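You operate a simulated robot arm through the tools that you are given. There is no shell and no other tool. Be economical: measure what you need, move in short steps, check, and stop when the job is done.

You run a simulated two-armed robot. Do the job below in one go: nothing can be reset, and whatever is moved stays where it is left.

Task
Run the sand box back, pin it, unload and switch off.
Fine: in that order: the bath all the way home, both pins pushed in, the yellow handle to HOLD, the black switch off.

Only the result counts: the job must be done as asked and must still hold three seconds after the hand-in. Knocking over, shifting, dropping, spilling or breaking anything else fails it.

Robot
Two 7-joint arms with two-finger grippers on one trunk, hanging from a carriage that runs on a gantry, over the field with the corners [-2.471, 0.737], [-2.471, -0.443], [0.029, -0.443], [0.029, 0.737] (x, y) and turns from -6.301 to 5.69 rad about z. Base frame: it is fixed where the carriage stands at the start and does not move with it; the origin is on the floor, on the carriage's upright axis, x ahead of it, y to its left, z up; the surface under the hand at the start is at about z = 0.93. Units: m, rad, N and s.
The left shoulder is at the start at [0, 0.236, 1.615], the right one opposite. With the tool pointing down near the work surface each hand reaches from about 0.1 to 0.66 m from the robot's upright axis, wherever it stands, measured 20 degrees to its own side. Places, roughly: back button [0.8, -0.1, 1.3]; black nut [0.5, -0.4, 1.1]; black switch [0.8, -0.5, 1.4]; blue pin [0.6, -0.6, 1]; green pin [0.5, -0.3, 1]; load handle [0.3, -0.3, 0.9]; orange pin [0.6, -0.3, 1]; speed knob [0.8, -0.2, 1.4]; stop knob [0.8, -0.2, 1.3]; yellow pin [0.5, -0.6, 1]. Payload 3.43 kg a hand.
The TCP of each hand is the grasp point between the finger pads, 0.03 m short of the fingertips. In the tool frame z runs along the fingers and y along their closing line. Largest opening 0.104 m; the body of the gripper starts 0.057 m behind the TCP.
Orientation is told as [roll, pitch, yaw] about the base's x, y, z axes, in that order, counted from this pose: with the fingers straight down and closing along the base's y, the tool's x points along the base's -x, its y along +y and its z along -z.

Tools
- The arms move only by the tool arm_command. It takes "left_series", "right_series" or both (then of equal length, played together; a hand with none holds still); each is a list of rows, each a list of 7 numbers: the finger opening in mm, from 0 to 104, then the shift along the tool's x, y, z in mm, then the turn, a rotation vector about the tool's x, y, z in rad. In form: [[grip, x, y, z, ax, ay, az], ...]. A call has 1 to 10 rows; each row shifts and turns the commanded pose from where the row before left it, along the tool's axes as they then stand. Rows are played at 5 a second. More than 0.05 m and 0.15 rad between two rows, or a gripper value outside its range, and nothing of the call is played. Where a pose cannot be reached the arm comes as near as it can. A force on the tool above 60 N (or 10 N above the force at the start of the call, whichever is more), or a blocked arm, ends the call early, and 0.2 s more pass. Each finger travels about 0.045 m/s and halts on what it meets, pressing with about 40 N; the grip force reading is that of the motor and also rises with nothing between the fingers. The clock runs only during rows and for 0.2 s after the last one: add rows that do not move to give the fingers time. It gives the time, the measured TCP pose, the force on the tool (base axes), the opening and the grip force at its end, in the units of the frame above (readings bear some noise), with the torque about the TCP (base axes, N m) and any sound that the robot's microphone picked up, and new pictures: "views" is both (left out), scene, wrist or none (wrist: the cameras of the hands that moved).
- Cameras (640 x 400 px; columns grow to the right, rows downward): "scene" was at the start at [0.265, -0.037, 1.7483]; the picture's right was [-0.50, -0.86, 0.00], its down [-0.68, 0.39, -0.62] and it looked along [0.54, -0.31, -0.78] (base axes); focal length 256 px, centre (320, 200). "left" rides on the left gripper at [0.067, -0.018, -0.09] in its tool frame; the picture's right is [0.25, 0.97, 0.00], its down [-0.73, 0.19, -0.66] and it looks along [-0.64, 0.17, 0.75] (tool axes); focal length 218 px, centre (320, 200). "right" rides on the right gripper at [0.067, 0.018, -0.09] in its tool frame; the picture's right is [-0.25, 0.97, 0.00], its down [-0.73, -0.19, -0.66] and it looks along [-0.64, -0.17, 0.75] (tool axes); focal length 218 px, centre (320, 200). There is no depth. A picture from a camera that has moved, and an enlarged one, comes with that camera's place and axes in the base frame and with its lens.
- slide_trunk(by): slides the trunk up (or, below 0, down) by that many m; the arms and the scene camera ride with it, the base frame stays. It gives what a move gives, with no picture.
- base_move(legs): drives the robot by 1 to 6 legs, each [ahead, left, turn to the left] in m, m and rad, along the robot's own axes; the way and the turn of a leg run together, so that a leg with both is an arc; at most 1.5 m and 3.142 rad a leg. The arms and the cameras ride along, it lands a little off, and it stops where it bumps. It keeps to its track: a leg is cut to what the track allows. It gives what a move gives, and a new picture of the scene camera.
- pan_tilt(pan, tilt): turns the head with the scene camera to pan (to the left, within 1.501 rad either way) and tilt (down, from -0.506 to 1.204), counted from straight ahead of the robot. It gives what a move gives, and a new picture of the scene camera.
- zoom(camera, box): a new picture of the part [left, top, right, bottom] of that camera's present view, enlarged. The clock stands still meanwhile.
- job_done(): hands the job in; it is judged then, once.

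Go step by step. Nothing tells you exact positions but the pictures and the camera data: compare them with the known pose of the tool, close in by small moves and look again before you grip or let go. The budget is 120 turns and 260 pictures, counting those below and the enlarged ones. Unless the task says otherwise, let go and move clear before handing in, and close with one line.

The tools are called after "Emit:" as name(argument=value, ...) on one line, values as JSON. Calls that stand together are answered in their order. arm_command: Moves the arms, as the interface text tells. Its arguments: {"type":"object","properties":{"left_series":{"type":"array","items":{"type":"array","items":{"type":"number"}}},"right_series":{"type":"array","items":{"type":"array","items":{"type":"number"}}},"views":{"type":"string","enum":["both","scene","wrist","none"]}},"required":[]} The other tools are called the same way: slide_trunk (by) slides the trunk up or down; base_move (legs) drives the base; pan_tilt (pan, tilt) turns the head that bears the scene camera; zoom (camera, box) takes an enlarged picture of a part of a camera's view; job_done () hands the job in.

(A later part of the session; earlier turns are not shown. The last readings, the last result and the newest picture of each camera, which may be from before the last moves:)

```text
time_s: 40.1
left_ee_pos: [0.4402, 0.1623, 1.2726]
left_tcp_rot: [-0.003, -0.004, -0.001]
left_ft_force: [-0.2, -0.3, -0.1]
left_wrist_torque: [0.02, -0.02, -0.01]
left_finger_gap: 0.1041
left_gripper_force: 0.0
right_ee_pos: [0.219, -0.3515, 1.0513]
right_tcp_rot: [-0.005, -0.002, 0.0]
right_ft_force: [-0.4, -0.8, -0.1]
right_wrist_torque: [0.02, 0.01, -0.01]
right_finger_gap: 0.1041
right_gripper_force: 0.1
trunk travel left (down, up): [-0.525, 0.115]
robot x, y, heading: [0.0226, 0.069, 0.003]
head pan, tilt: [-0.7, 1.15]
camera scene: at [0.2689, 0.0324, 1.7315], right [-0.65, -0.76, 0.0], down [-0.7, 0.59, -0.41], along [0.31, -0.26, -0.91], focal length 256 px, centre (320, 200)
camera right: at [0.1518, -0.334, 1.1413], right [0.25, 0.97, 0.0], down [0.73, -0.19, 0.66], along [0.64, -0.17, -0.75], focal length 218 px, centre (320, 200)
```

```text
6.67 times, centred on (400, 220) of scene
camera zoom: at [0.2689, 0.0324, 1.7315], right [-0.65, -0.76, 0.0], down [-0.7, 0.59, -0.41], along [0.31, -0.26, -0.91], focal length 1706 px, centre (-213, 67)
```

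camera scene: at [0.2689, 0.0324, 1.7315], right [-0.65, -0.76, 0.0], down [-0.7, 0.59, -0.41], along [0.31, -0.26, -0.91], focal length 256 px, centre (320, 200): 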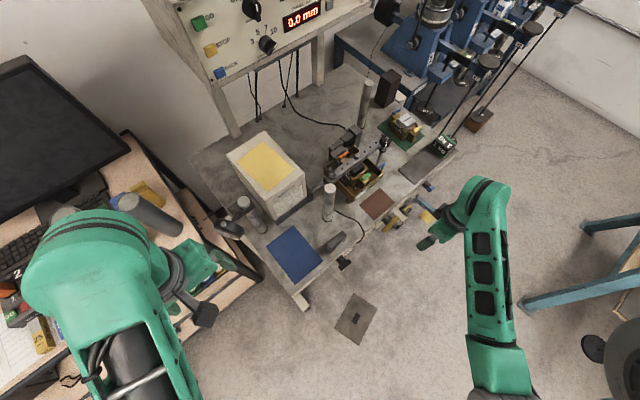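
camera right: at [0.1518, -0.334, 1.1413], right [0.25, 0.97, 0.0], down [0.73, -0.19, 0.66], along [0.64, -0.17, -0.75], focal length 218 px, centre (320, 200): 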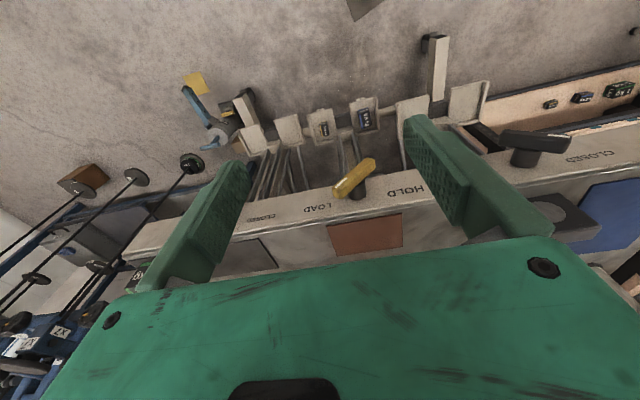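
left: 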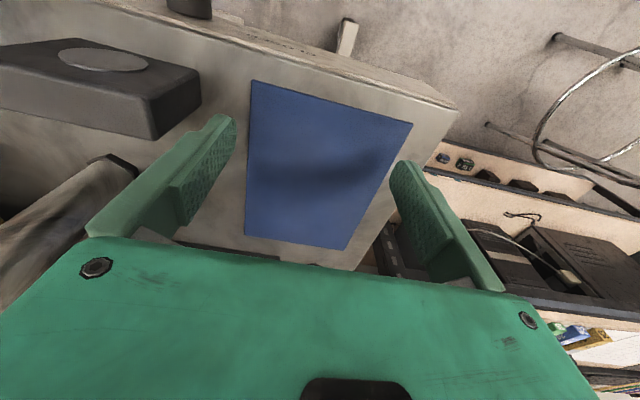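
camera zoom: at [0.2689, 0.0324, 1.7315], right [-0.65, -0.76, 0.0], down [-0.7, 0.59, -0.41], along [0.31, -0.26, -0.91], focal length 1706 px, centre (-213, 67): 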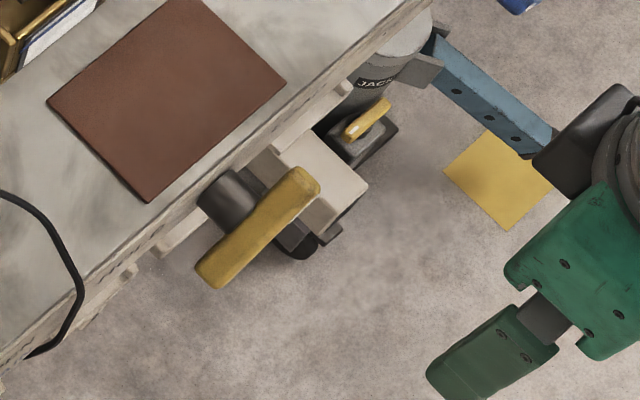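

The handle is a bar pivoting about a shaft along x, centre about [0.327, -0.335, 0.887]. Its marked end is up and right at LOAD, and HOLD is the mirror position to the left. I'll swing the marked end over with closed fingertips, first moving above and to the right of it.

Emit:
arm_command(right_series=[[60, -30, -12, 0, 0, 0, 0], [20, -35, -18, 0, 0, 0, 0], [0, -35, -18, 10, 0, 0, 0], [0, 0, 0, 30, 0, 0, 0], [0, 0, 0, 20, 0, 0, 0], [0, 0, 0, 0, 0, 0, 0]], views="both")

Emit:
zoom(camera="right", box=[240, 40, 460, 200])

Emit:
zoom(camera="scene", box=[360, 180, 440, 240])

```text
time_s: 41.5
left_ee_pos: [0.4404, 0.1617, 1.2723]
left_tcp_rot: [-0.001, -0.003, -0.003]
left_ft_force: [-0.2, 0.4, 0.0]
left_wrist_torque: [0.0, 0.0, -0.02]
left_finger_gap: 0.1041
left_gripper_force: 0.0
right_ee_pos: [0.3201, -0.4016, 0.9905]
right_tcp_rot: [-0.006, 0.0, 0.0]
right_ft_force: [0.2, -0.2, 0.1]
right_wrist_torque: [-0.01, 0.02, -0.01]
right_finger_gap: 0.0
right_gripper_force: 16.4
trunk travel left (down, up): [-0.525, 0.115]
robot x, y, heading: [0.0236, 0.0728, 0.001]
head pan, tilt: [-0.7, 1.15]
camera scene: at [0.2689, 0.0324, 1.7315], right [-0.65, -0.76, 0.0], down [-0.7, 0.59, -0.41], along [0.31, -0.26, -0.91], focal length 256 px, centre (320, 200)
camera right: at [0.253, -0.3827, 1.0805], right [0.25, 0.97, 0.0], down [0.73, -0.19, 0.66], along [0.64, -0.17, -0.75], focal length 218 px, centre (320, 200)
```

scene: 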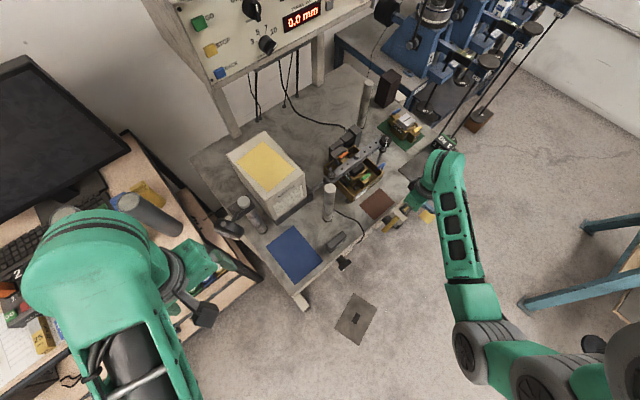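
right: 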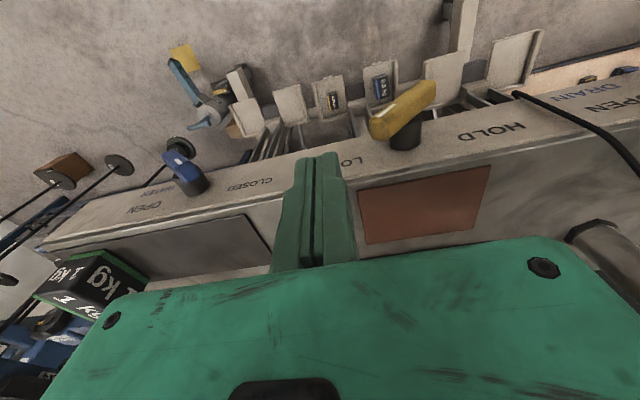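

```text
2.50 times, centred on (350, 120) of right
camera zoom: at [0.253, -0.3827, 1.0805], right [0.25, 0.97, 0.0], down [0.73, -0.19, 0.66], along [0.64, -0.17, -0.75], focal length 546 px, centre (245, 400)
```

zoom: 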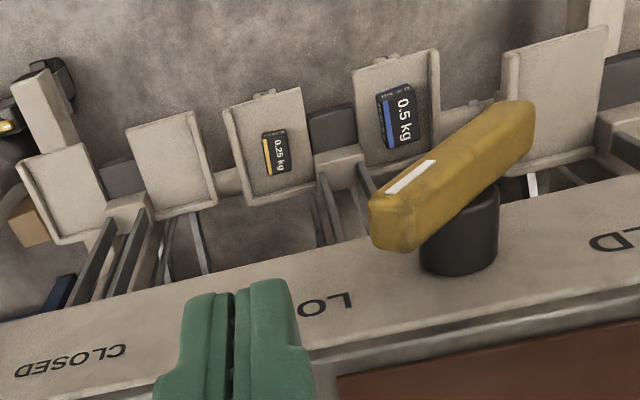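

```text
6.67 times, centred on (400, 210) of scene
camera zoom: at [0.2689, 0.0324, 1.7315], right [-0.65, -0.76, 0.0], down [-0.7, 0.59, -0.41], along [0.31, -0.26, -0.91], focal length 1706 px, centre (-213, 133)
```

zoom: 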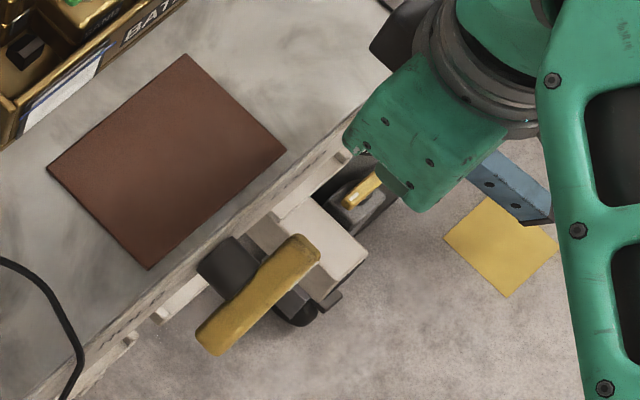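

Better triangulation puts the pivot at about [0.323, -0.335, 0.912], the marked end at [0.327, -0.359, 0.930] and the table's front face at x = 0.367. I'll lower the tips to z = 0.922 on the right of the marked end and push towards +y.

Emit:
arm_command(right_series=[[0, -1, 0, 20, 0, 0, 0], [0, -1, 0, 18, 0, 0, 0], [0, 0, 10, 0, 0, 0, 0], [0, 0, 10, 0, 0, 0, 0], [0, 0, 10, 0, 0, 0, 0], [0, 0, 10, 0, 0, 0, 0], [0, 0, 0, 0, 0, 0, 0]], views="wrist")

Emit:
zoom(camera="right", box=[220, 40, 440, 200])

Emit:
zoom(camera="scene", box=[360, 180, 440, 240])

```text
time_s: 43.1
left_ee_pos: [0.4378, 0.1611, 1.2726]
left_tcp_rot: [-0.001, -0.004, -0.001]
left_ft_force: [-0.1, -0.8, -0.6]
left_wrist_torque: [-0.04, 0.02, 0.03]
left_finger_gap: 0.1039
left_gripper_force: 0.1
right_ee_pos: [0.3215, -0.3628, 0.9555]
right_tcp_rot: [-0.009, -0.003, 0.0]
right_ft_force: [-3.2, -7.5, 9.1]
right_wrist_torque: [-0.04, 0.07, 0.05]
right_finger_gap: 0.0
right_gripper_force: 34.8
trunk travel left (down, up): [-0.525, 0.115]
robot x, y, heading: [0.0221, 0.0701, 0.001]
head pan, tilt: [-0.7, 1.15]
camera right: at [0.2543, -0.3448, 1.0448], right [0.25, 0.97, -0.01], down [0.73, -0.19, 0.66], along [0.64, -0.17, -0.75], focal length 218 px, centre (320, 200)
```

right: 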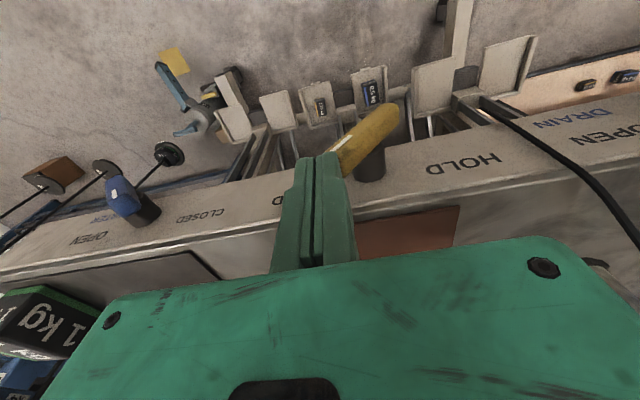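

```text
2.50 times, centred on (330, 120) of right
camera zoom: at [0.2543, -0.3448, 1.0448], right [0.25, 0.97, -0.01], down [0.73, -0.19, 0.66], along [0.64, -0.17, -0.75], focal length 546 px, centre (295, 400)
```

zoom: 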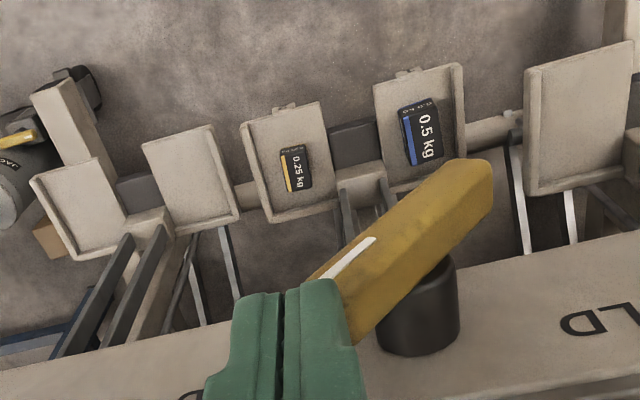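

```text
6.67 times, centred on (400, 210) of scene
camera zoom: at [0.2688, 0.0315, 1.7317], right [-0.65, -0.76, 0.0], down [-0.7, 0.59, -0.41], along [0.31, -0.26, -0.91], focal length 1706 px, centre (-213, 133)
```

zoom: 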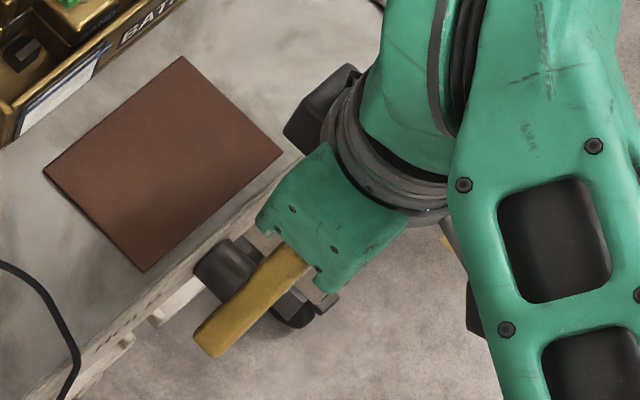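

The tips are resting on top of the marked end, so it sits lower than I reckoned. I'll back off, go 18 mm lower and push again.

Emit:
arm_command(right_series=[[0, 0, -10, -4, 0, 0, 0], [0, 0, -18, 0, 0, 0, 0], [0, 0, 0, 22, 0, 0, 0], [0, 0, 10, 0, 0, 0, 0], [0, 0, 10, 0, 0, 0, 0], [0, 0, 8, 0, 0, 0, 0], [0, 0, 8, 0, 0, 0, 0], [0, 0, 0, 0, 0, 0, 0]], views="wrist")

Emit:
zoom(camera="right", box=[220, 40, 440, 200])

```text
time_s: 44.9
left_ee_pos: [0.439, 0.1621, 1.2717]
left_tcp_rot: [-0.001, -0.003, -0.001]
left_ft_force: [0.3, 0.3, -0.6]
left_wrist_torque: [-0.02, -0.01, 0.01]
left_finger_gap: 0.104
left_gripper_force: 0.1
right_ee_pos: [0.3232, -0.3519, 0.9347]
right_tcp_rot: [-0.003, -0.001, 0.0]
right_ft_force: [0.1, -0.6, -0.1]
right_wrist_torque: [0.0, -0.05, 0.02]
right_finger_gap: 0.0002
right_gripper_force: 34.7
trunk travel left (down, up): [-0.525, 0.115]
robot x, y, heading: [0.0243, 0.072, -0.005]
head pan, tilt: [-0.7, 1.15]
camera right: at [0.2546, -0.3343, 1.0252], right [0.25, 0.97, 0.0], down [0.73, -0.19, 0.66], along [0.64, -0.17, -0.75], focal length 218 px, centre (320, 200)
```

right: 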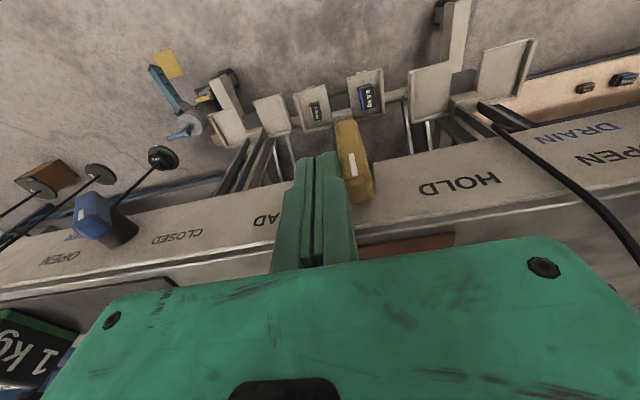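

```text
2.50 times, centred on (330, 120) of right
camera zoom: at [0.2546, -0.3343, 1.0252], right [0.25, 0.97, 0.0], down [0.73, -0.19, 0.66], along [0.64, -0.17, -0.75], focal length 546 px, centre (295, 400)
```

zoom: 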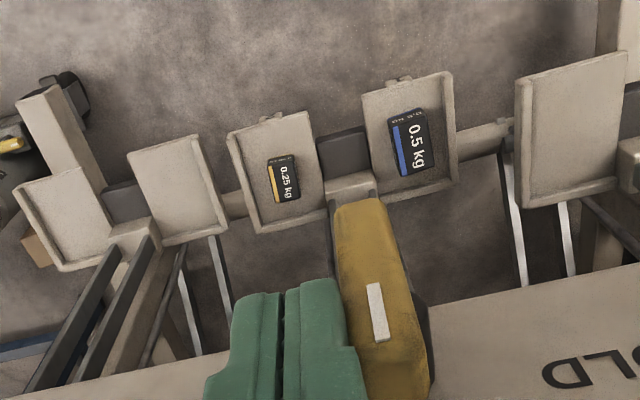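

The bar has swung upright. I continue towards HOLD.

Emit:
arm_command(right_series=[[0, 0, 8, -1, 0, 0, 0], [0, 0, 8, -3, 0, 0, 0], [0, 0, 7, -3, 0, 0, 0], [0, 0, 0, 0, 0, 0, 0]], views="wrist")

Emit:
zoom(camera="right", box=[220, 40, 440, 200])

```text
time_s: 45.9
left_ee_pos: [0.4396, 0.1605, 1.2731]
left_tcp_rot: [0.0, -0.004, -0.001]
left_ft_force: [0.1, 0.0, 0.6]
left_wrist_torque: [-0.01, 0.0, -0.02]
left_finger_gap: 0.104
left_gripper_force: 0.0
right_ee_pos: [0.3213, -0.3323, 0.9433]
right_tcp_rot: [-0.007, -0.002, 0.0]
right_ft_force: [-1.0, -9.2, 4.8]
right_wrist_torque: [-0.16, -0.02, 0.02]
right_finger_gap: 0.0
right_gripper_force: 34.7
trunk travel left (down, up): [-0.525, 0.115]
robot x, y, heading: [0.0211, 0.0697, 0.002]
head pan, tilt: [-0.7, 1.15]
camera right: at [0.2545, -0.3139, 1.0331], right [0.25, 0.97, -0.01], down [0.73, -0.19, 0.66], along [0.64, -0.17, -0.75], focal length 218 px, centre (320, 200)
```

right: 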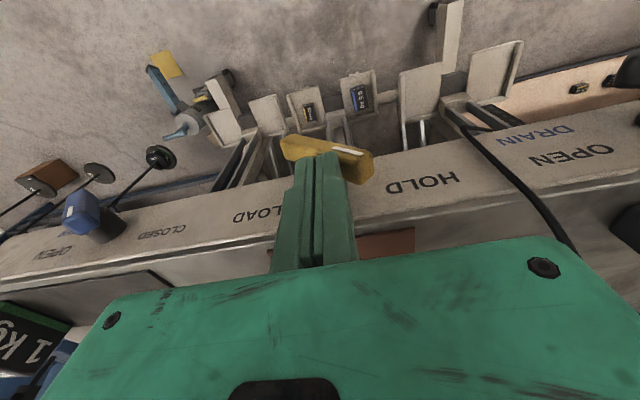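

```text
2.50 times, centred on (330, 120) of right
camera zoom: at [0.2545, -0.3139, 1.0331], right [0.25, 0.97, -0.01], down [0.73, -0.19, 0.66], along [0.64, -0.17, -0.75], focal length 546 px, centre (295, 400)
```

zoom: 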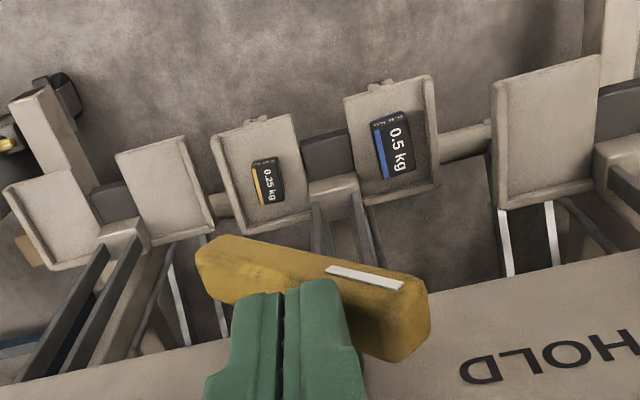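

It now leans towards HOLD with some resistance. I'll lift off and look at the angle.

Emit:
arm_command(right_series=[[0, 0, -6, -20, 0, 0, 0], [0, 20, 0, -35, 0, 0, 0], [0, 40, 0, -10, 0, 0, 0], [0, 30, 0, 0, 0, 0, 0], [0, 0, 0, 0, 0, 0, 0]], views="wrist")

Emit:
zoom(camera="right", box=[220, 40, 440, 200])

Emit:
zoom(camera="scene", box=[360, 180, 440, 240])

```text
time_s: 47.1
left_ee_pos: [0.4386, 0.1628, 1.2711]
left_tcp_rot: [-0.003, -0.004, -0.003]
left_ft_force: [1.1, -0.3, 0.3]
left_wrist_torque: [-0.01, 0.01, 0.0]
left_finger_gap: 0.1038
left_gripper_force: 0.0
right_ee_pos: [0.2319, -0.3338, 1.0066]
right_tcp_rot: [-0.006, -0.001, -0.001]
right_ft_force: [-0.2, -0.2, 0.3]
right_wrist_torque: [0.0, -0.01, 0.01]
right_finger_gap: 0.0
right_gripper_force: 34.7
trunk travel left (down, up): [-0.525, 0.115]
robot x, y, heading: [0.0229, 0.0689, -0.003]
head pan, tilt: [-0.7, 1.15]
camera right: at [0.1639, -0.3166, 1.0973], right [0.25, 0.97, 0.0], down [0.73, -0.19, 0.66], along [0.64, -0.17, -0.75], focal length 218 px, centre (320, 200)
```

right: 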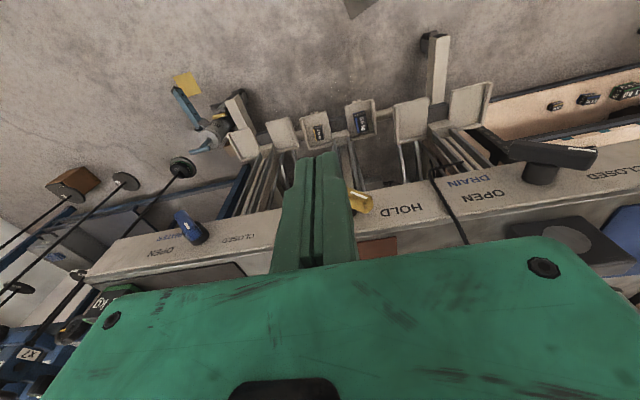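

```text
2.50 times, centred on (330, 120) of right
camera zoom: at [0.1639, -0.3166, 1.0973], right [0.25, 0.97, 0.0], down [0.73, -0.19, 0.66], along [0.64, -0.17, -0.75], focal length 546 px, centre (295, 400)
```

zoom: 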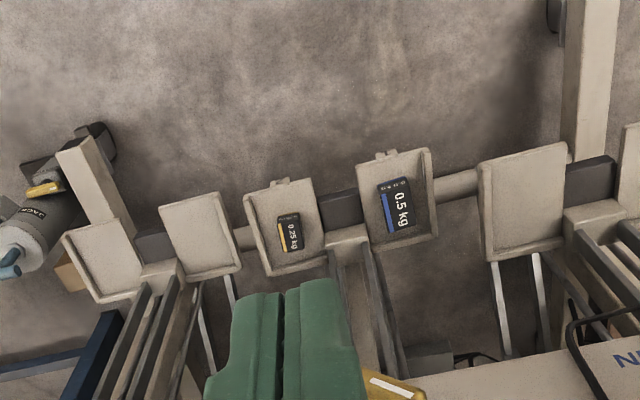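

```text
6.67 times, centred on (400, 210) of scene
camera zoom: at [0.2689, 0.0324, 1.7315], right [-0.65, -0.76, 0.0], down [-0.7, 0.59, -0.41], along [0.31, -0.26, -0.91], focal length 1706 px, centre (-213, 133)
```

zoom: 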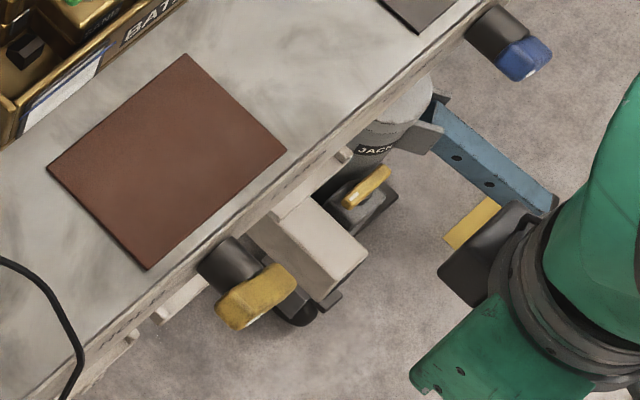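

The hand hides part of the bar, so I'll move it aside to see it whole.

Emit:
arm_command(right_series=[[0, 0, -40, 0, 0, 0, 0], [0, 0, -40, 0, 0, 0, 0], [0, -40, 0, 0, 0, 0, 0], [0, 0, 0, 0, 0, 0, 0]], views="wrist")

Emit:
zoom(camera="right", box=[290, 70, 510, 230])

```text
time_s: 48.1
left_ee_pos: [0.4392, 0.1625, 1.2721]
left_tcp_rot: [-0.003, -0.003, -0.002]
left_ft_force: [0.5, 0.6, 0.3]
left_wrist_torque: [0.01, -0.01, -0.01]
left_finger_gap: 0.1038
left_gripper_force: 0.0
right_ee_pos: [0.2724, -0.4143, 1.0068]
right_tcp_rot: [-0.004, 0.0, 0.0]
right_ft_force: [-0.4, -0.2, 0.7]
right_wrist_torque: [0.0, 0.0, 0.02]
right_finger_gap: 0.0
right_gripper_force: 34.9
trunk travel left (down, up): [-0.525, 0.115]
robot x, y, heading: [0.0239, 0.0728, -0.002]
head pan, tilt: [-0.7, 1.15]
camera right: at [0.2049, -0.3966, 1.097], right [0.25, 0.97, 0.0], down [0.73, -0.19, 0.66], along [0.64, -0.17, -0.75], focal length 218 px, centre (320, 200)
```

right: 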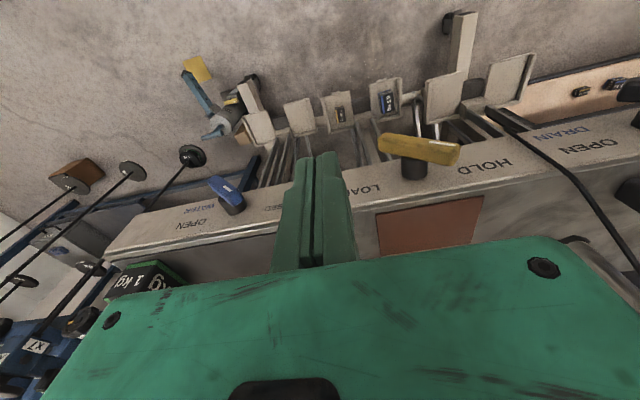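

```text
2.50 times, centred on (400, 150) of right
camera zoom: at [0.2049, -0.3966, 1.097], right [0.25, 0.97, 0.0], down [0.73, -0.19, 0.66], along [0.64, -0.17, -0.75], focal length 546 px, centre (120, 325)
```

zoom: 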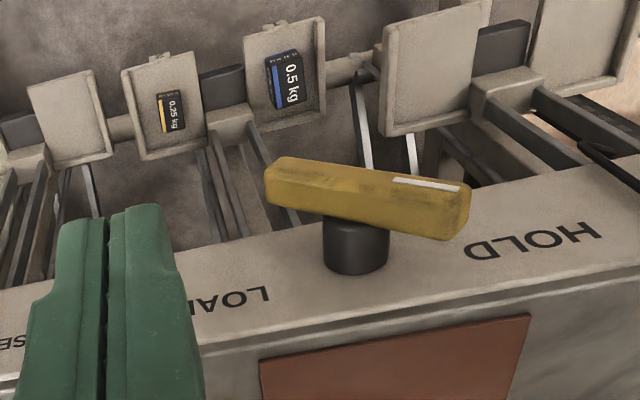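

The bar's marked end now sits at the mirror angle, about 49° from upright towards HOLD, so it's on HOLD. I'll raise the right hand and tuck the left one back before going to the switch.

Emit:
arm_command(right_series=[[0, 0, 0, -48, 0, 0, 0], [0, 0, 0, -48, 0, 0, 0], [0, -10, 10, -48, 0, 0, 0], [0, -20, 40, -20, 0, 0, 0], [0, -20, 40, 0, 0, 0, 0], [0, -20, 40, 0, 0, 0, 0], [0, 0, 0, 0, 0, 0, 0]], left_series=[[104, 35, 0, 0, 0, 0, 0], [104, 35, 0, 0, 0, 0, 0], [104, 35, 0, 0, 0, 0, 0], [104, 35, 0, 0, 0, 0, 0], [104, 30, 20, 0, 0, 0, 0], [104, 0, 20, 0, 0, 0, 0], [104, 0, 0, 0, 0, 0, 0]], views="none")

Emit:
pan_tilt(pan=-0.7, tilt=0.7)

```text
time_s: 49.7
left_ee_pos: [0.283, 0.197, 1.2324]
left_tcp_rot: [-0.003, -0.007, -0.001]
left_ft_force: [-0.6, -0.3, -0.3]
left_wrist_torque: [0.02, -0.01, 0.0]
left_finger_gap: 0.1041
left_gripper_force: 0.1
left hand out of reach, approached as far as the arm can: row 1, 2, 5, 6
right_ee_pos: [0.3431, -0.2847, 1.1695]
right_tcp_rot: [-0.004, 0.0, -0.001]
right_ft_force: [0.4, -0.3, 0.3]
right_wrist_torque: [-0.01, -0.02, -0.03]
right_finger_gap: 0.0
right_gripper_force: 34.8
trunk travel left (down, up): [-0.525, 0.115]
robot x, y, heading: [0.0231, 0.0719, -0.006]
head pan, tilt: [-0.7, 1.15]
```

```text
time_s: 50.6
left_ee_pos: [0.2839, 0.1967, 1.2334]
left_tcp_rot: [0.0, -0.005, -0.002]
left_ft_force: [0.1, 0.2, 0.4]
left_wrist_torque: [0.01, -0.01, 0.02]
left_finger_gap: 0.1041
left_gripper_force: 0.1
right_ee_pos: [0.3417, -0.2842, 1.1699]
right_tcp_rot: [-0.005, 0.001, -0.001]
right_ft_force: [-0.6, -0.6, 0.0]
right_wrist_torque: [0.01, 0.0, 0.04]
right_finger_gap: 0.0003
right_gripper_force: 35.3
trunk travel left (down, up): [-0.525, 0.115]
robot x, y, heading: [0.023, 0.0676, -0.004]
head pan, tilt: [-0.7, 0.7]
camera scene: at [0.2883, 0.0161, 1.7645], right [-0.65, -0.76, 0.0], down [-0.49, 0.42, -0.76], along [0.58, -0.49, -0.64], focal length 256 px, centre (320, 200)
```

scene: 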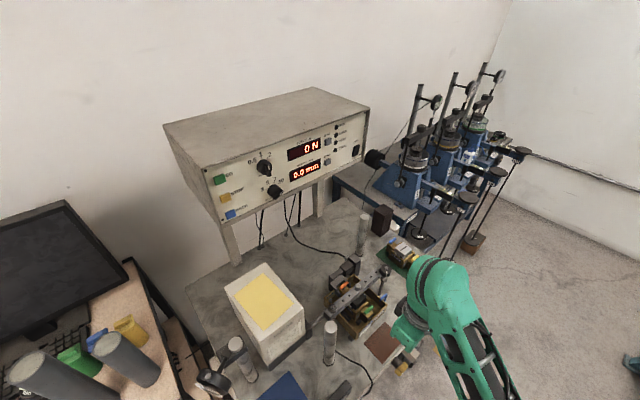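

The LOAD lamp is out, so HOLD is confirmed. I'll drive right 0.27 m and zoom in on the switch.

Emit:
base_move(legs=[[0, -0.27, 0]])

Emit:
zoom(camera="scene", box=[260, 90, 400, 200])

```text
time_s: 52.5
left_ee_pos: [0.2838, -0.0736, 1.2338]
left_tcp_rot: [-0.003, -0.007, -0.004]
left_ft_force: [-0.7, -0.9, -0.2]
left_wrist_torque: [0.01, 0.02, 0.0]
left_finger_gap: 0.1039
left_gripper_force: 0.0
right_ee_pos: [0.3405, -0.5545, 1.1698]
right_tcp_rot: [-0.005, 0.001, -0.002]
right_ft_force: [0.4, -1.1, 0.5]
right_wrist_torque: [0.01, -0.01, 0.01]
right_finger_gap: 0.0
right_gripper_force: 34.6
trunk travel left (down, up): [-0.525, 0.115]
robot x, y, heading: [0.0237, -0.1989, -0.007]
head pan, tilt: [-0.7, 0.7]
camera scene: at [0.2877, -0.2533, 1.7646], right [-0.65, -0.76, 0.0], down [-0.49, 0.42, -0.77], along [0.58, -0.49, -0.64], focal length 256 px, centre (320, 200)
```

scene: 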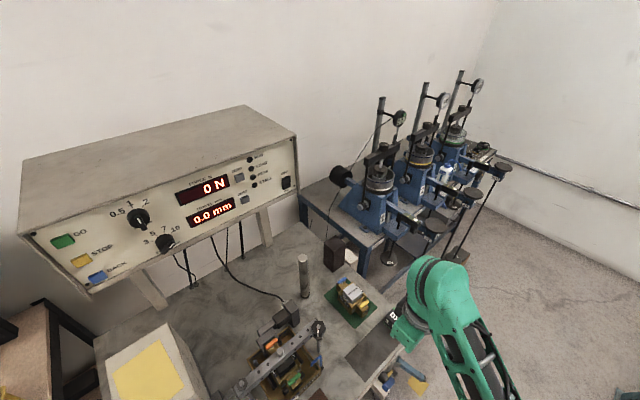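

```text
3.64 times, centred on (330, 145) of scene
camera zoom: at [0.2877, -0.2533, 1.7646], right [-0.65, -0.76, 0.0], down [-0.49, 0.42, -0.77], along [0.58, -0.49, -0.64], focal length 930 px, centre (284, 400)
```

zoom: 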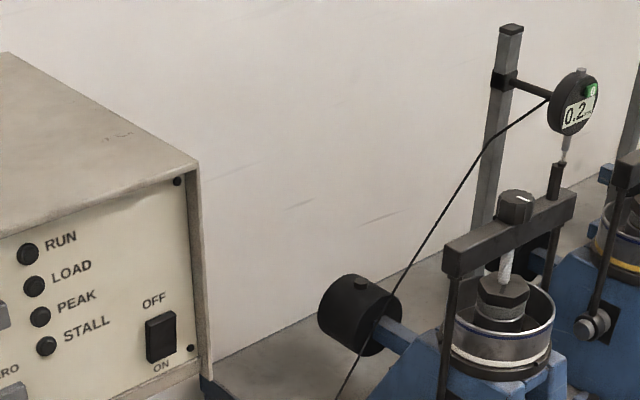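

The switch is at about [0.79, -0.553, 1.35] with OFF at the top. Next I'll pitch the right hand forward in front of it.

Emit:
arm_command(right_series=[[0, -20, 0, -12, 0, -0.143, 0], [0, -21.5, 0, -9, 0, -0.143, 0], [0, -22.6, 0, -5.9, 0, -0.143, 0], [0, -23.2, 0, -2.6, 0, -0.143, 0], [0, -23.3, 0, 0.7, 0, -0.143, 0], [0, -23, 0, 4, 0, -0.143, 0], [0, -22.2, 0, 7.3, 0, -0.143, 0], [0, -20.9, 0, 10.4, 0, -0.143, 0], [0, -19.2, 0, 13.2, 0, -0.143, 0], [0, -17.1, 0, 15.8, 0, -0.143, 0]], views="both")

```text
time_s: 54.7
left_ee_pos: [0.2836, -0.0734, 1.2343]
left_tcp_rot: [-0.002, -0.007, -0.003]
left_ft_force: [0.5, -1.4, -0.4]
left_wrist_torque: [0.02, -0.01, 0.0]
left_finger_gap: 0.1039
left_gripper_force: 0.1
right_ee_pos: [0.5868, -0.4397, 1.367]
right_tcp_rot: [-0.038, -1.427, 0.021]
right_ft_force: [-0.3, 0.1, 0.7]
right_wrist_torque: [0.0, -0.01, 0.02]
right_finger_gap: 0.0
right_gripper_force: 34.6
right hand out of reach, approached as far as the arm can: row 6, 7, 8, 9, 10
trunk travel left (down, up): [-0.525, 0.115]
robot x, y, heading: [0.0234, -0.194, -0.004]
head pan, tilt: [-0.7, 0.7]
camera scene: at [0.2877, -0.2533, 1.7646], right [-0.65, -0.76, 0.0], down [-0.49, 0.42, -0.76], along [0.58, -0.49, -0.64], focal length 256 px, centre (320, 200)
camera right: at [0.4895, -0.4196, 1.3134], right [0.05, 0.97, 0.24], down [-0.55, -0.18, 0.82], along [0.83, -0.18, 0.52], focal length 218 px, centre (320, 200)
```

scene: 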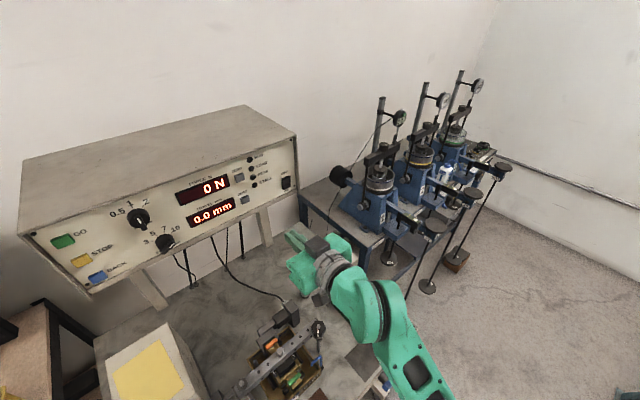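
right: 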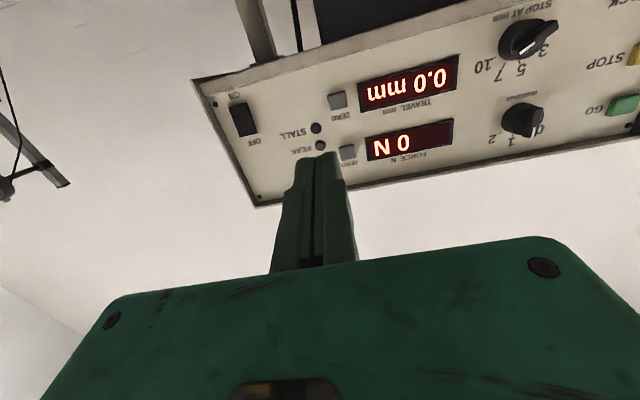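

The arm sits about 0.11 m left of the switch. I'll drive right by that and lower the trunk for reach.

Emit:
base_move(legs=[[0, -0.112, 0]])

Emit:
slide_trunk(by=-0.15)

Emit:
arm_command(right_series=[[0, -40, 0, 0, 0, -0.08, 0], [0, -40, 0, 0, 0, -0.06, 0], [0, -40, 0, 0, 0, 0, 0], [0, -20, 0, 30, 0, 0, 0], [0, 0, 0, 0, 0, 0, 0]], views="both")

```text
time_s: 55.9
left_ee_pos: [0.2829, -0.1855, 1.2341]
left_tcp_rot: [-0.001, -0.007, -0.003]
left_ft_force: [0.9, 0.4, -0.6]
left_wrist_torque: [0.0, 0.0, 0.0]
left_finger_gap: 0.1043
left_gripper_force: 0.0
right_ee_pos: [0.5882, -0.55, 1.3677]
right_tcp_rot: [-0.05, -1.427, 0.03]
right_ft_force: [-0.4, 0.0, 0.5]
right_wrist_torque: [0.0, 0.02, 0.0]
right_finger_gap: 0.0
right_gripper_force: 34.7
trunk travel left (down, up): [-0.525, 0.115]
robot x, y, heading: [0.0267, -0.3102, -0.002]
head pan, tilt: [-0.7, 0.7]
camera scene: at [0.2874, -0.3644, 1.7646], right [-0.65, -0.76, 0.0], down [-0.49, 0.42, -0.77], along [0.58, -0.49, -0.64], focal length 256 px, centre (320, 200)
```

scene: 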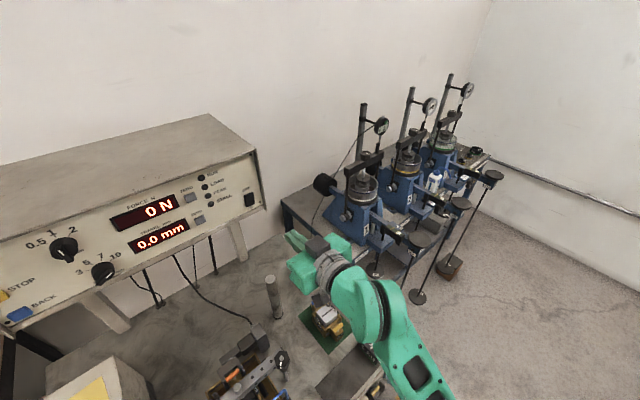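

```text
time_s: 57.7
left_ee_pos: [0.2827, -0.1848, 1.0831]
left_tcp_rot: [-0.001, -0.008, -0.003]
left_ft_force: [0.9, 0.5, 0.7]
left_wrist_torque: [0.03, 0.01, 0.01]
left_finger_gap: 0.1042
left_gripper_force: 0.0
right_ee_pos: [0.5881, -0.5499, 1.216]
right_tcp_rot: [-0.046, -1.425, 0.031]
right_ft_force: [0.0, 1.1, -0.1]
right_wrist_torque: [0.0, 0.08, 0.0]
right_finger_gap: 0.0
right_gripper_force: 34.6
trunk travel left (down, up): [-0.375, 0.265]
robot x, y, heading: [0.0219, -0.3092, 0.0]
head pan, tilt: [-0.7, 0.7]
```

```text
time_s: 58.9
left_ee_pos: [0.283, -0.1843, 1.084]
left_tcp_rot: [-0.002, -0.006, -0.004]
left_ft_force: [0.8, 0.3, -0.3]
left_wrist_torque: [-0.02, 0.0, -0.02]
left_finger_gap: 0.1041
left_gripper_force: 0.0
right_ee_pos: [0.6274, -0.5509, 1.3556]
right_tcp_rot: [-0.906, -1.562, 0.889]
right_ft_force: [-0.1, 1.1, 0.2]
right_wrist_torque: [-0.03, 0.01, 0.0]
right_finger_gap: 0.0001
right_gripper_force: 34.6
trunk travel left (down, up): [-0.375, 0.265]
robot x, y, heading: [0.0239, -0.3081, 0.002]
head pan, tilt: [-0.7, 0.7]
camera scene: at [0.2872, -0.3642, 1.6145], right [-0.65, -0.76, 0.0], down [-0.49, 0.42, -0.76], along [0.58, -0.49, -0.64], focal length 256 px, centre (320, 200)
camera right: at [0.5367, -0.531, 1.2893], right [0.02, 0.97, 0.25], down [-0.66, -0.17, 0.73], along [0.75, -0.18, 0.63], focal length 218 px, centre (320, 200)
```

scene: 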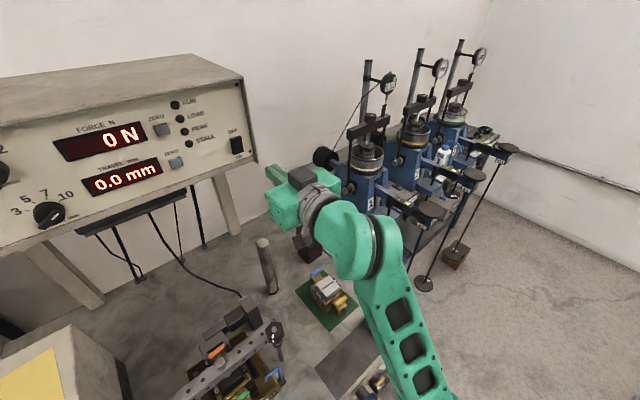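
right: 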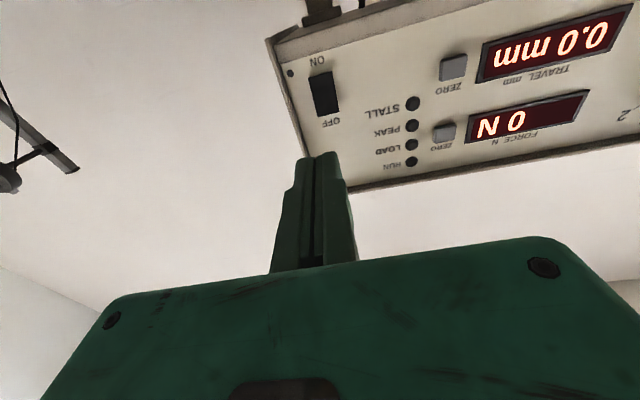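

The hand is now in front of the switch. I'll zoom in on it to aim.

Emit:
zoom(camera="right", box=[270, 40, 390, 140])

```text
4.00 times, centred on (330, 90) of right
camera zoom: at [0.5367, -0.531, 1.2893], right [0.02, 0.97, 0.25], down [-0.66, -0.17, 0.73], along [0.75, -0.18, 0.63], focal length 873 px, centre (280, 640)
```

zoom: 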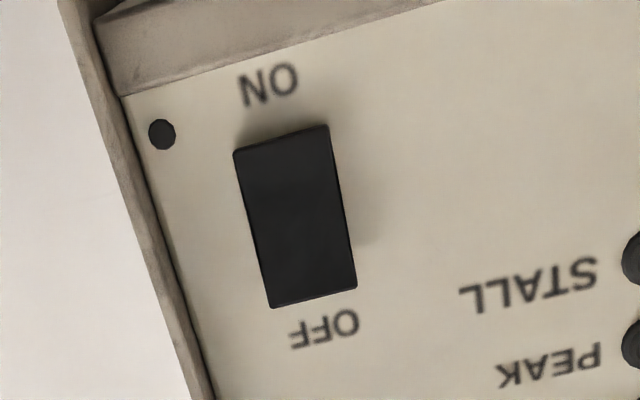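

The OFF half of the rocker is at about z = 1.368 and y = -0.55. I'll raise 13 mm and move forward to just short of it.

Emit:
arm_command(right_series=[[0, -14, 0, 20, 0, 0, 0], [0, 0, 1, 35, 0, 0, 0], [0, 0, 1, 35, 0, 0, 0], [0, 0, 0, 15, 0, 0, 0], [0, 0, 0, 0, 0, 0, 0]], views="wrist")

Emit:
zoom(camera="right", box=[250, 60, 410, 190])

```text
time_s: 60.1
left_ee_pos: [0.2837, -0.1843, 1.0836]
left_tcp_rot: [-0.002, -0.006, -0.005]
left_ft_force: [0.4, -0.1, 0.2]
left_wrist_torque: [-0.03, -0.02, 0.04]
left_finger_gap: 0.1039
left_gripper_force: 0.0
right_ee_pos: [0.7324, -0.5499, 1.3694]
right_tcp_rot: [-0.938, -1.561, 0.921]
right_ft_force: [0.2, -0.9, -0.9]
right_wrist_torque: [0.01, -0.04, -0.01]
right_finger_gap: 0.0001
right_gripper_force: 34.7
trunk travel left (down, up): [-0.375, 0.265]
robot x, y, heading: [0.0244, -0.3084, -0.002]
head pan, tilt: [-0.7, 0.7]
camera right: at [0.642, -0.5311, 1.3027], right [0.02, 0.97, 0.25], down [-0.66, -0.17, 0.73], along [0.75, -0.18, 0.63], focal length 218 px, centre (320, 200)
```

right: 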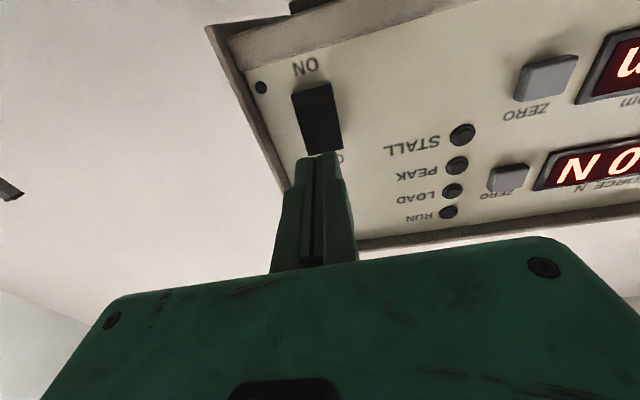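

```text
3.08 times, centred on (330, 125) of right
camera zoom: at [0.642, -0.5311, 1.3027], right [0.02, 0.97, 0.25], down [-0.66, -0.17, 0.73], along [0.75, -0.18, 0.63], focal length 672 px, centre (289, 431)
```

zoom: 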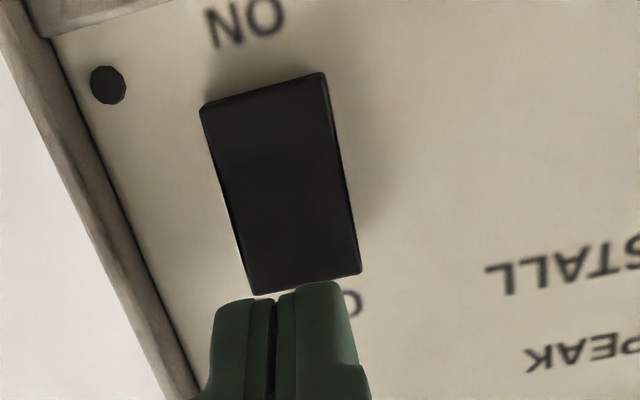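

The tip is lined up with the OFF half, so I press.

Emit:
arm_command(right_series=[[0, 0, 0, 12, 0, 0, 0], [0, 0, 0, 8, 0, 0, 0], [0, 0, 0, 5, 0, 0, 0], [0, 0, 0, 4, 0, 0, 0], [0, 0, 0, 0, 0, 0, 0]], views="wrist")

```text
time_s: 61.1
left_ee_pos: [0.2756, -0.1845, 1.082]
left_tcp_rot: [-0.003, -0.002, -0.005]
left_ft_force: [0.5, 0.0, 0.2]
left_wrist_torque: [-0.03, -0.03, -0.01]
left_finger_gap: 0.104
left_gripper_force: 0.0
right_ee_pos: [0.7517, -0.5496, 1.3689]
right_tcp_rot: [-1.033, -1.563, 1.009]
right_ft_force: [-40.5, 1.4, -8.3]
right_wrist_torque: [-0.15, 0.66, 0.2]
right_finger_gap: 0.0062
right_gripper_force: 34.7
trunk travel left (down, up): [-0.375, 0.265]
robot x, y, heading: [0.0232, -0.3053, -0.001]
head pan, tilt: [-0.7, 0.7]
stopped in row 5 (right hand): the force on the tool passed its limit at 62 N (the readings are from after the stop); the commanded pose is now the measured one
camera right: at [0.6615, -0.5304, 1.3032], right [0.02, 0.97, 0.25], down [-0.66, -0.17, 0.73], along [0.75, -0.18, 0.63], focal length 218 px, centre (320, 200)
```

right: 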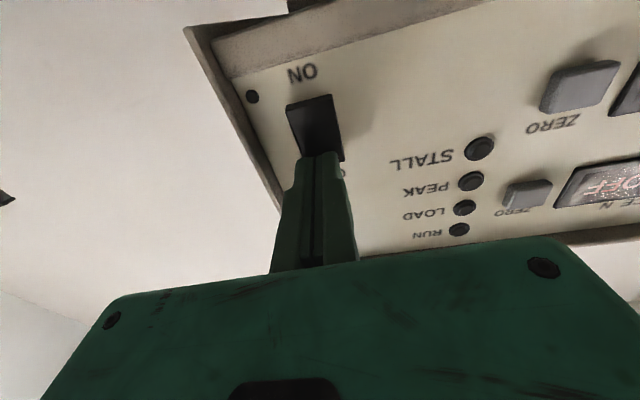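

The display changed. I'll retract and check it.

Emit:
arm_command(right_series=[[0, 0, 0, -30, 0, 0, 0], [0, 0, 0, -40, 0, 0, 0], [0, 0, 0, -40, 0, 0, 0], [0, 0, 0, -20, 0, 0, 0], [0, 0, 0, 0, 0, 0, 0]], views="both")

Emit:
zoom(camera="scene", box=[0, 60, 270, 250])

Emit:
zoom(camera="scene", box=[170, 280, 310, 400])

```text
time_s: 62.4
left_ee_pos: [0.2821, -0.1842, 1.084]
left_tcp_rot: [-0.002, -0.008, -0.002]
left_ft_force: [-0.3, -0.2, 0.0]
left_wrist_torque: [-0.04, -0.03, -0.02]
left_finger_gap: 0.1041
left_gripper_force: 0.1
right_ee_pos: [0.6272, -0.5467, 1.3741]
right_tcp_rot: [-1.922, -1.562, 1.897]
right_ft_force: [0.1, 1.2, 0.3]
right_wrist_torque: [-0.02, -0.05, 0.01]
right_finger_gap: 0.0
right_gripper_force: 34.7
trunk travel left (down, up): [-0.375, 0.265]
robot x, y, heading: [0.0233, -0.3088, -0.0]
head pan, tilt: [-0.7, 0.7]
camera scene: at [0.2863, -0.3646, 1.6146], right [-0.65, -0.76, 0.0], down [-0.49, 0.42, -0.76], along [0.58, -0.49, -0.64], focal length 256 px, centre (320, 200)
camera right: at [0.5374, -0.5276, 1.307], right [0.02, 0.97, 0.25], down [-0.66, -0.17, 0.73], along [0.75, -0.18, 0.64], focal length 218 px, centre (320, 200)
```

scene: 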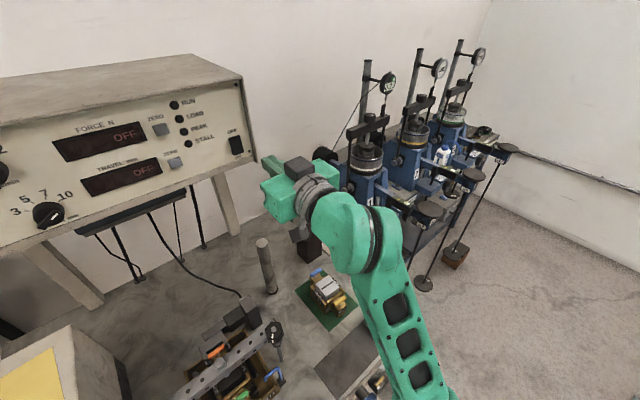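
right: 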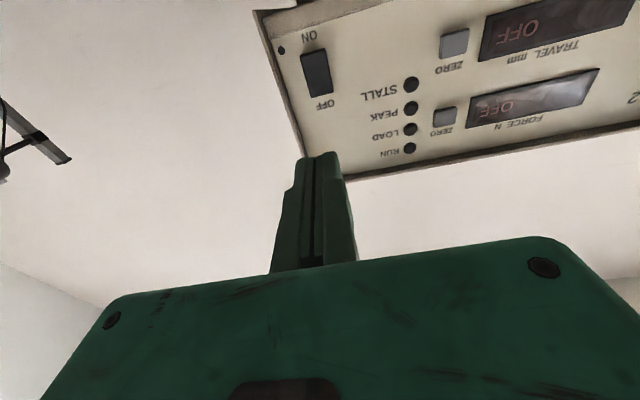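

```text
2.11 times, centred on (135, 155) of scene
camera zoom: at [0.2863, -0.3646, 1.6146], right [-0.65, -0.76, 0.0], down [-0.49, 0.42, -0.76], along [0.58, -0.49, -0.64], focal length 539 px, centre (710, 295)
```

zoom: 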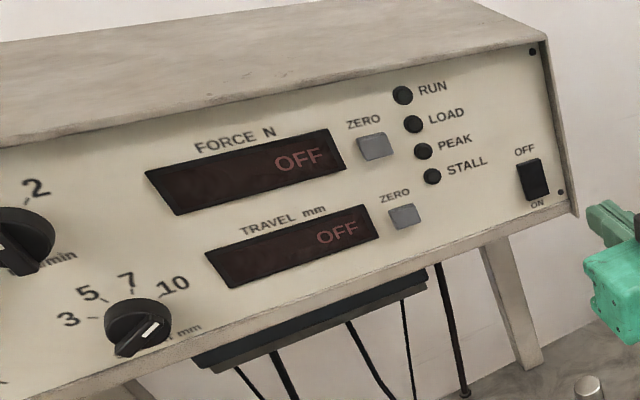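

```text
3.33 times, centred on (240, 340) of scene
camera zoom: at [0.2863, -0.3646, 1.6146], right [-0.65, -0.76, 0.0], down [-0.49, 0.42, -0.76], along [0.58, -0.49, -0.64], focal length 853 px, centre (587, -267)
```

zoom: 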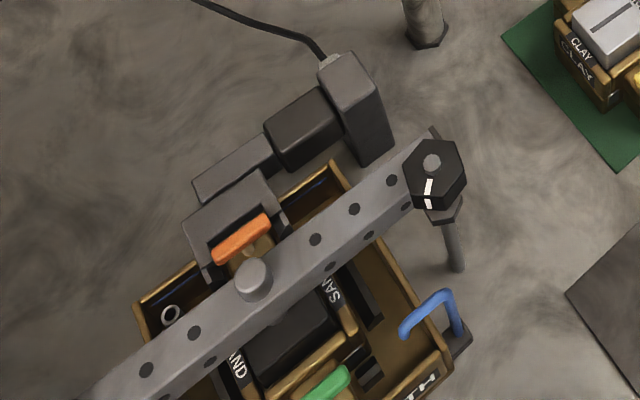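

Everything reads OFF. Last, I want a final look at the pins from this lower viewpoint.

Emit:
pan_tilt(pan=-0.25, tilt=0.95)

Emit:
zoom(camera="scene", box=[220, 170, 400, 300])

```text
time_s: 63.2
left_ee_pos: [0.2819, -0.1844, 1.084]
left_tcp_rot: [-0.001, -0.008, -0.004]
left_ft_force: [0.1, -0.3, -1.6]
left_wrist_torque: [-0.01, -0.03, 0.04]
left_finger_gap: 0.104
left_gripper_force: 0.1
right_ee_pos: [0.626, -0.547, 1.3727]
right_tcp_rot: [-1.909, -1.563, 1.886]
right_ft_force: [-0.8, 0.5, 0.8]
right_wrist_torque: [-0.01, -0.02, -0.03]
right_finger_gap: 0.0001
right_gripper_force: 34.8
trunk travel left (down, up): [-0.375, 0.265]
robot x, y, heading: [0.0218, -0.3088, -0.001]
head pan, tilt: [-0.25, 0.949]
camera scene: at [0.2919, -0.3279, 1.5948], right [-0.25, -0.97, 0.0], down [-0.79, 0.2, -0.58], along [0.56, -0.15, -0.81], focal length 256 px, centre (320, 200)
```

scene: 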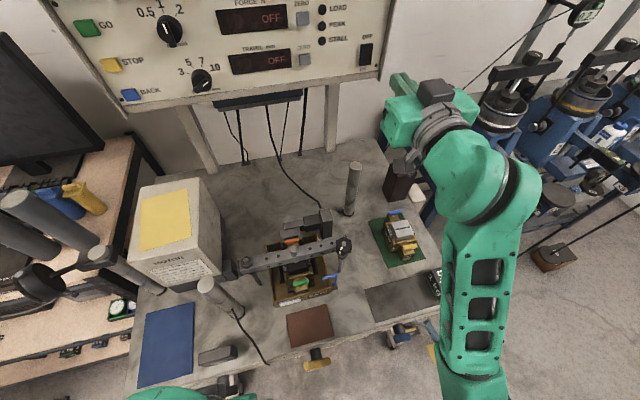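

```text
3.08 times, centred on (310, 235) of scene
camera zoom: at [0.2919, -0.3279, 1.5948], right [-0.25, -0.97, 0.0], down [-0.79, 0.2, -0.58], along [0.56, -0.15, -0.81], focal length 787 px, centre (351, 92)
```

zoom: 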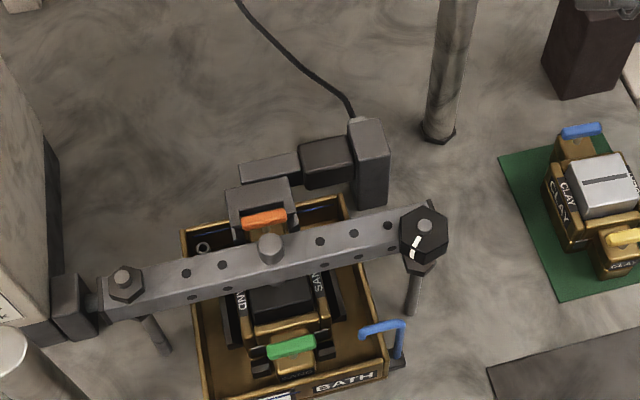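

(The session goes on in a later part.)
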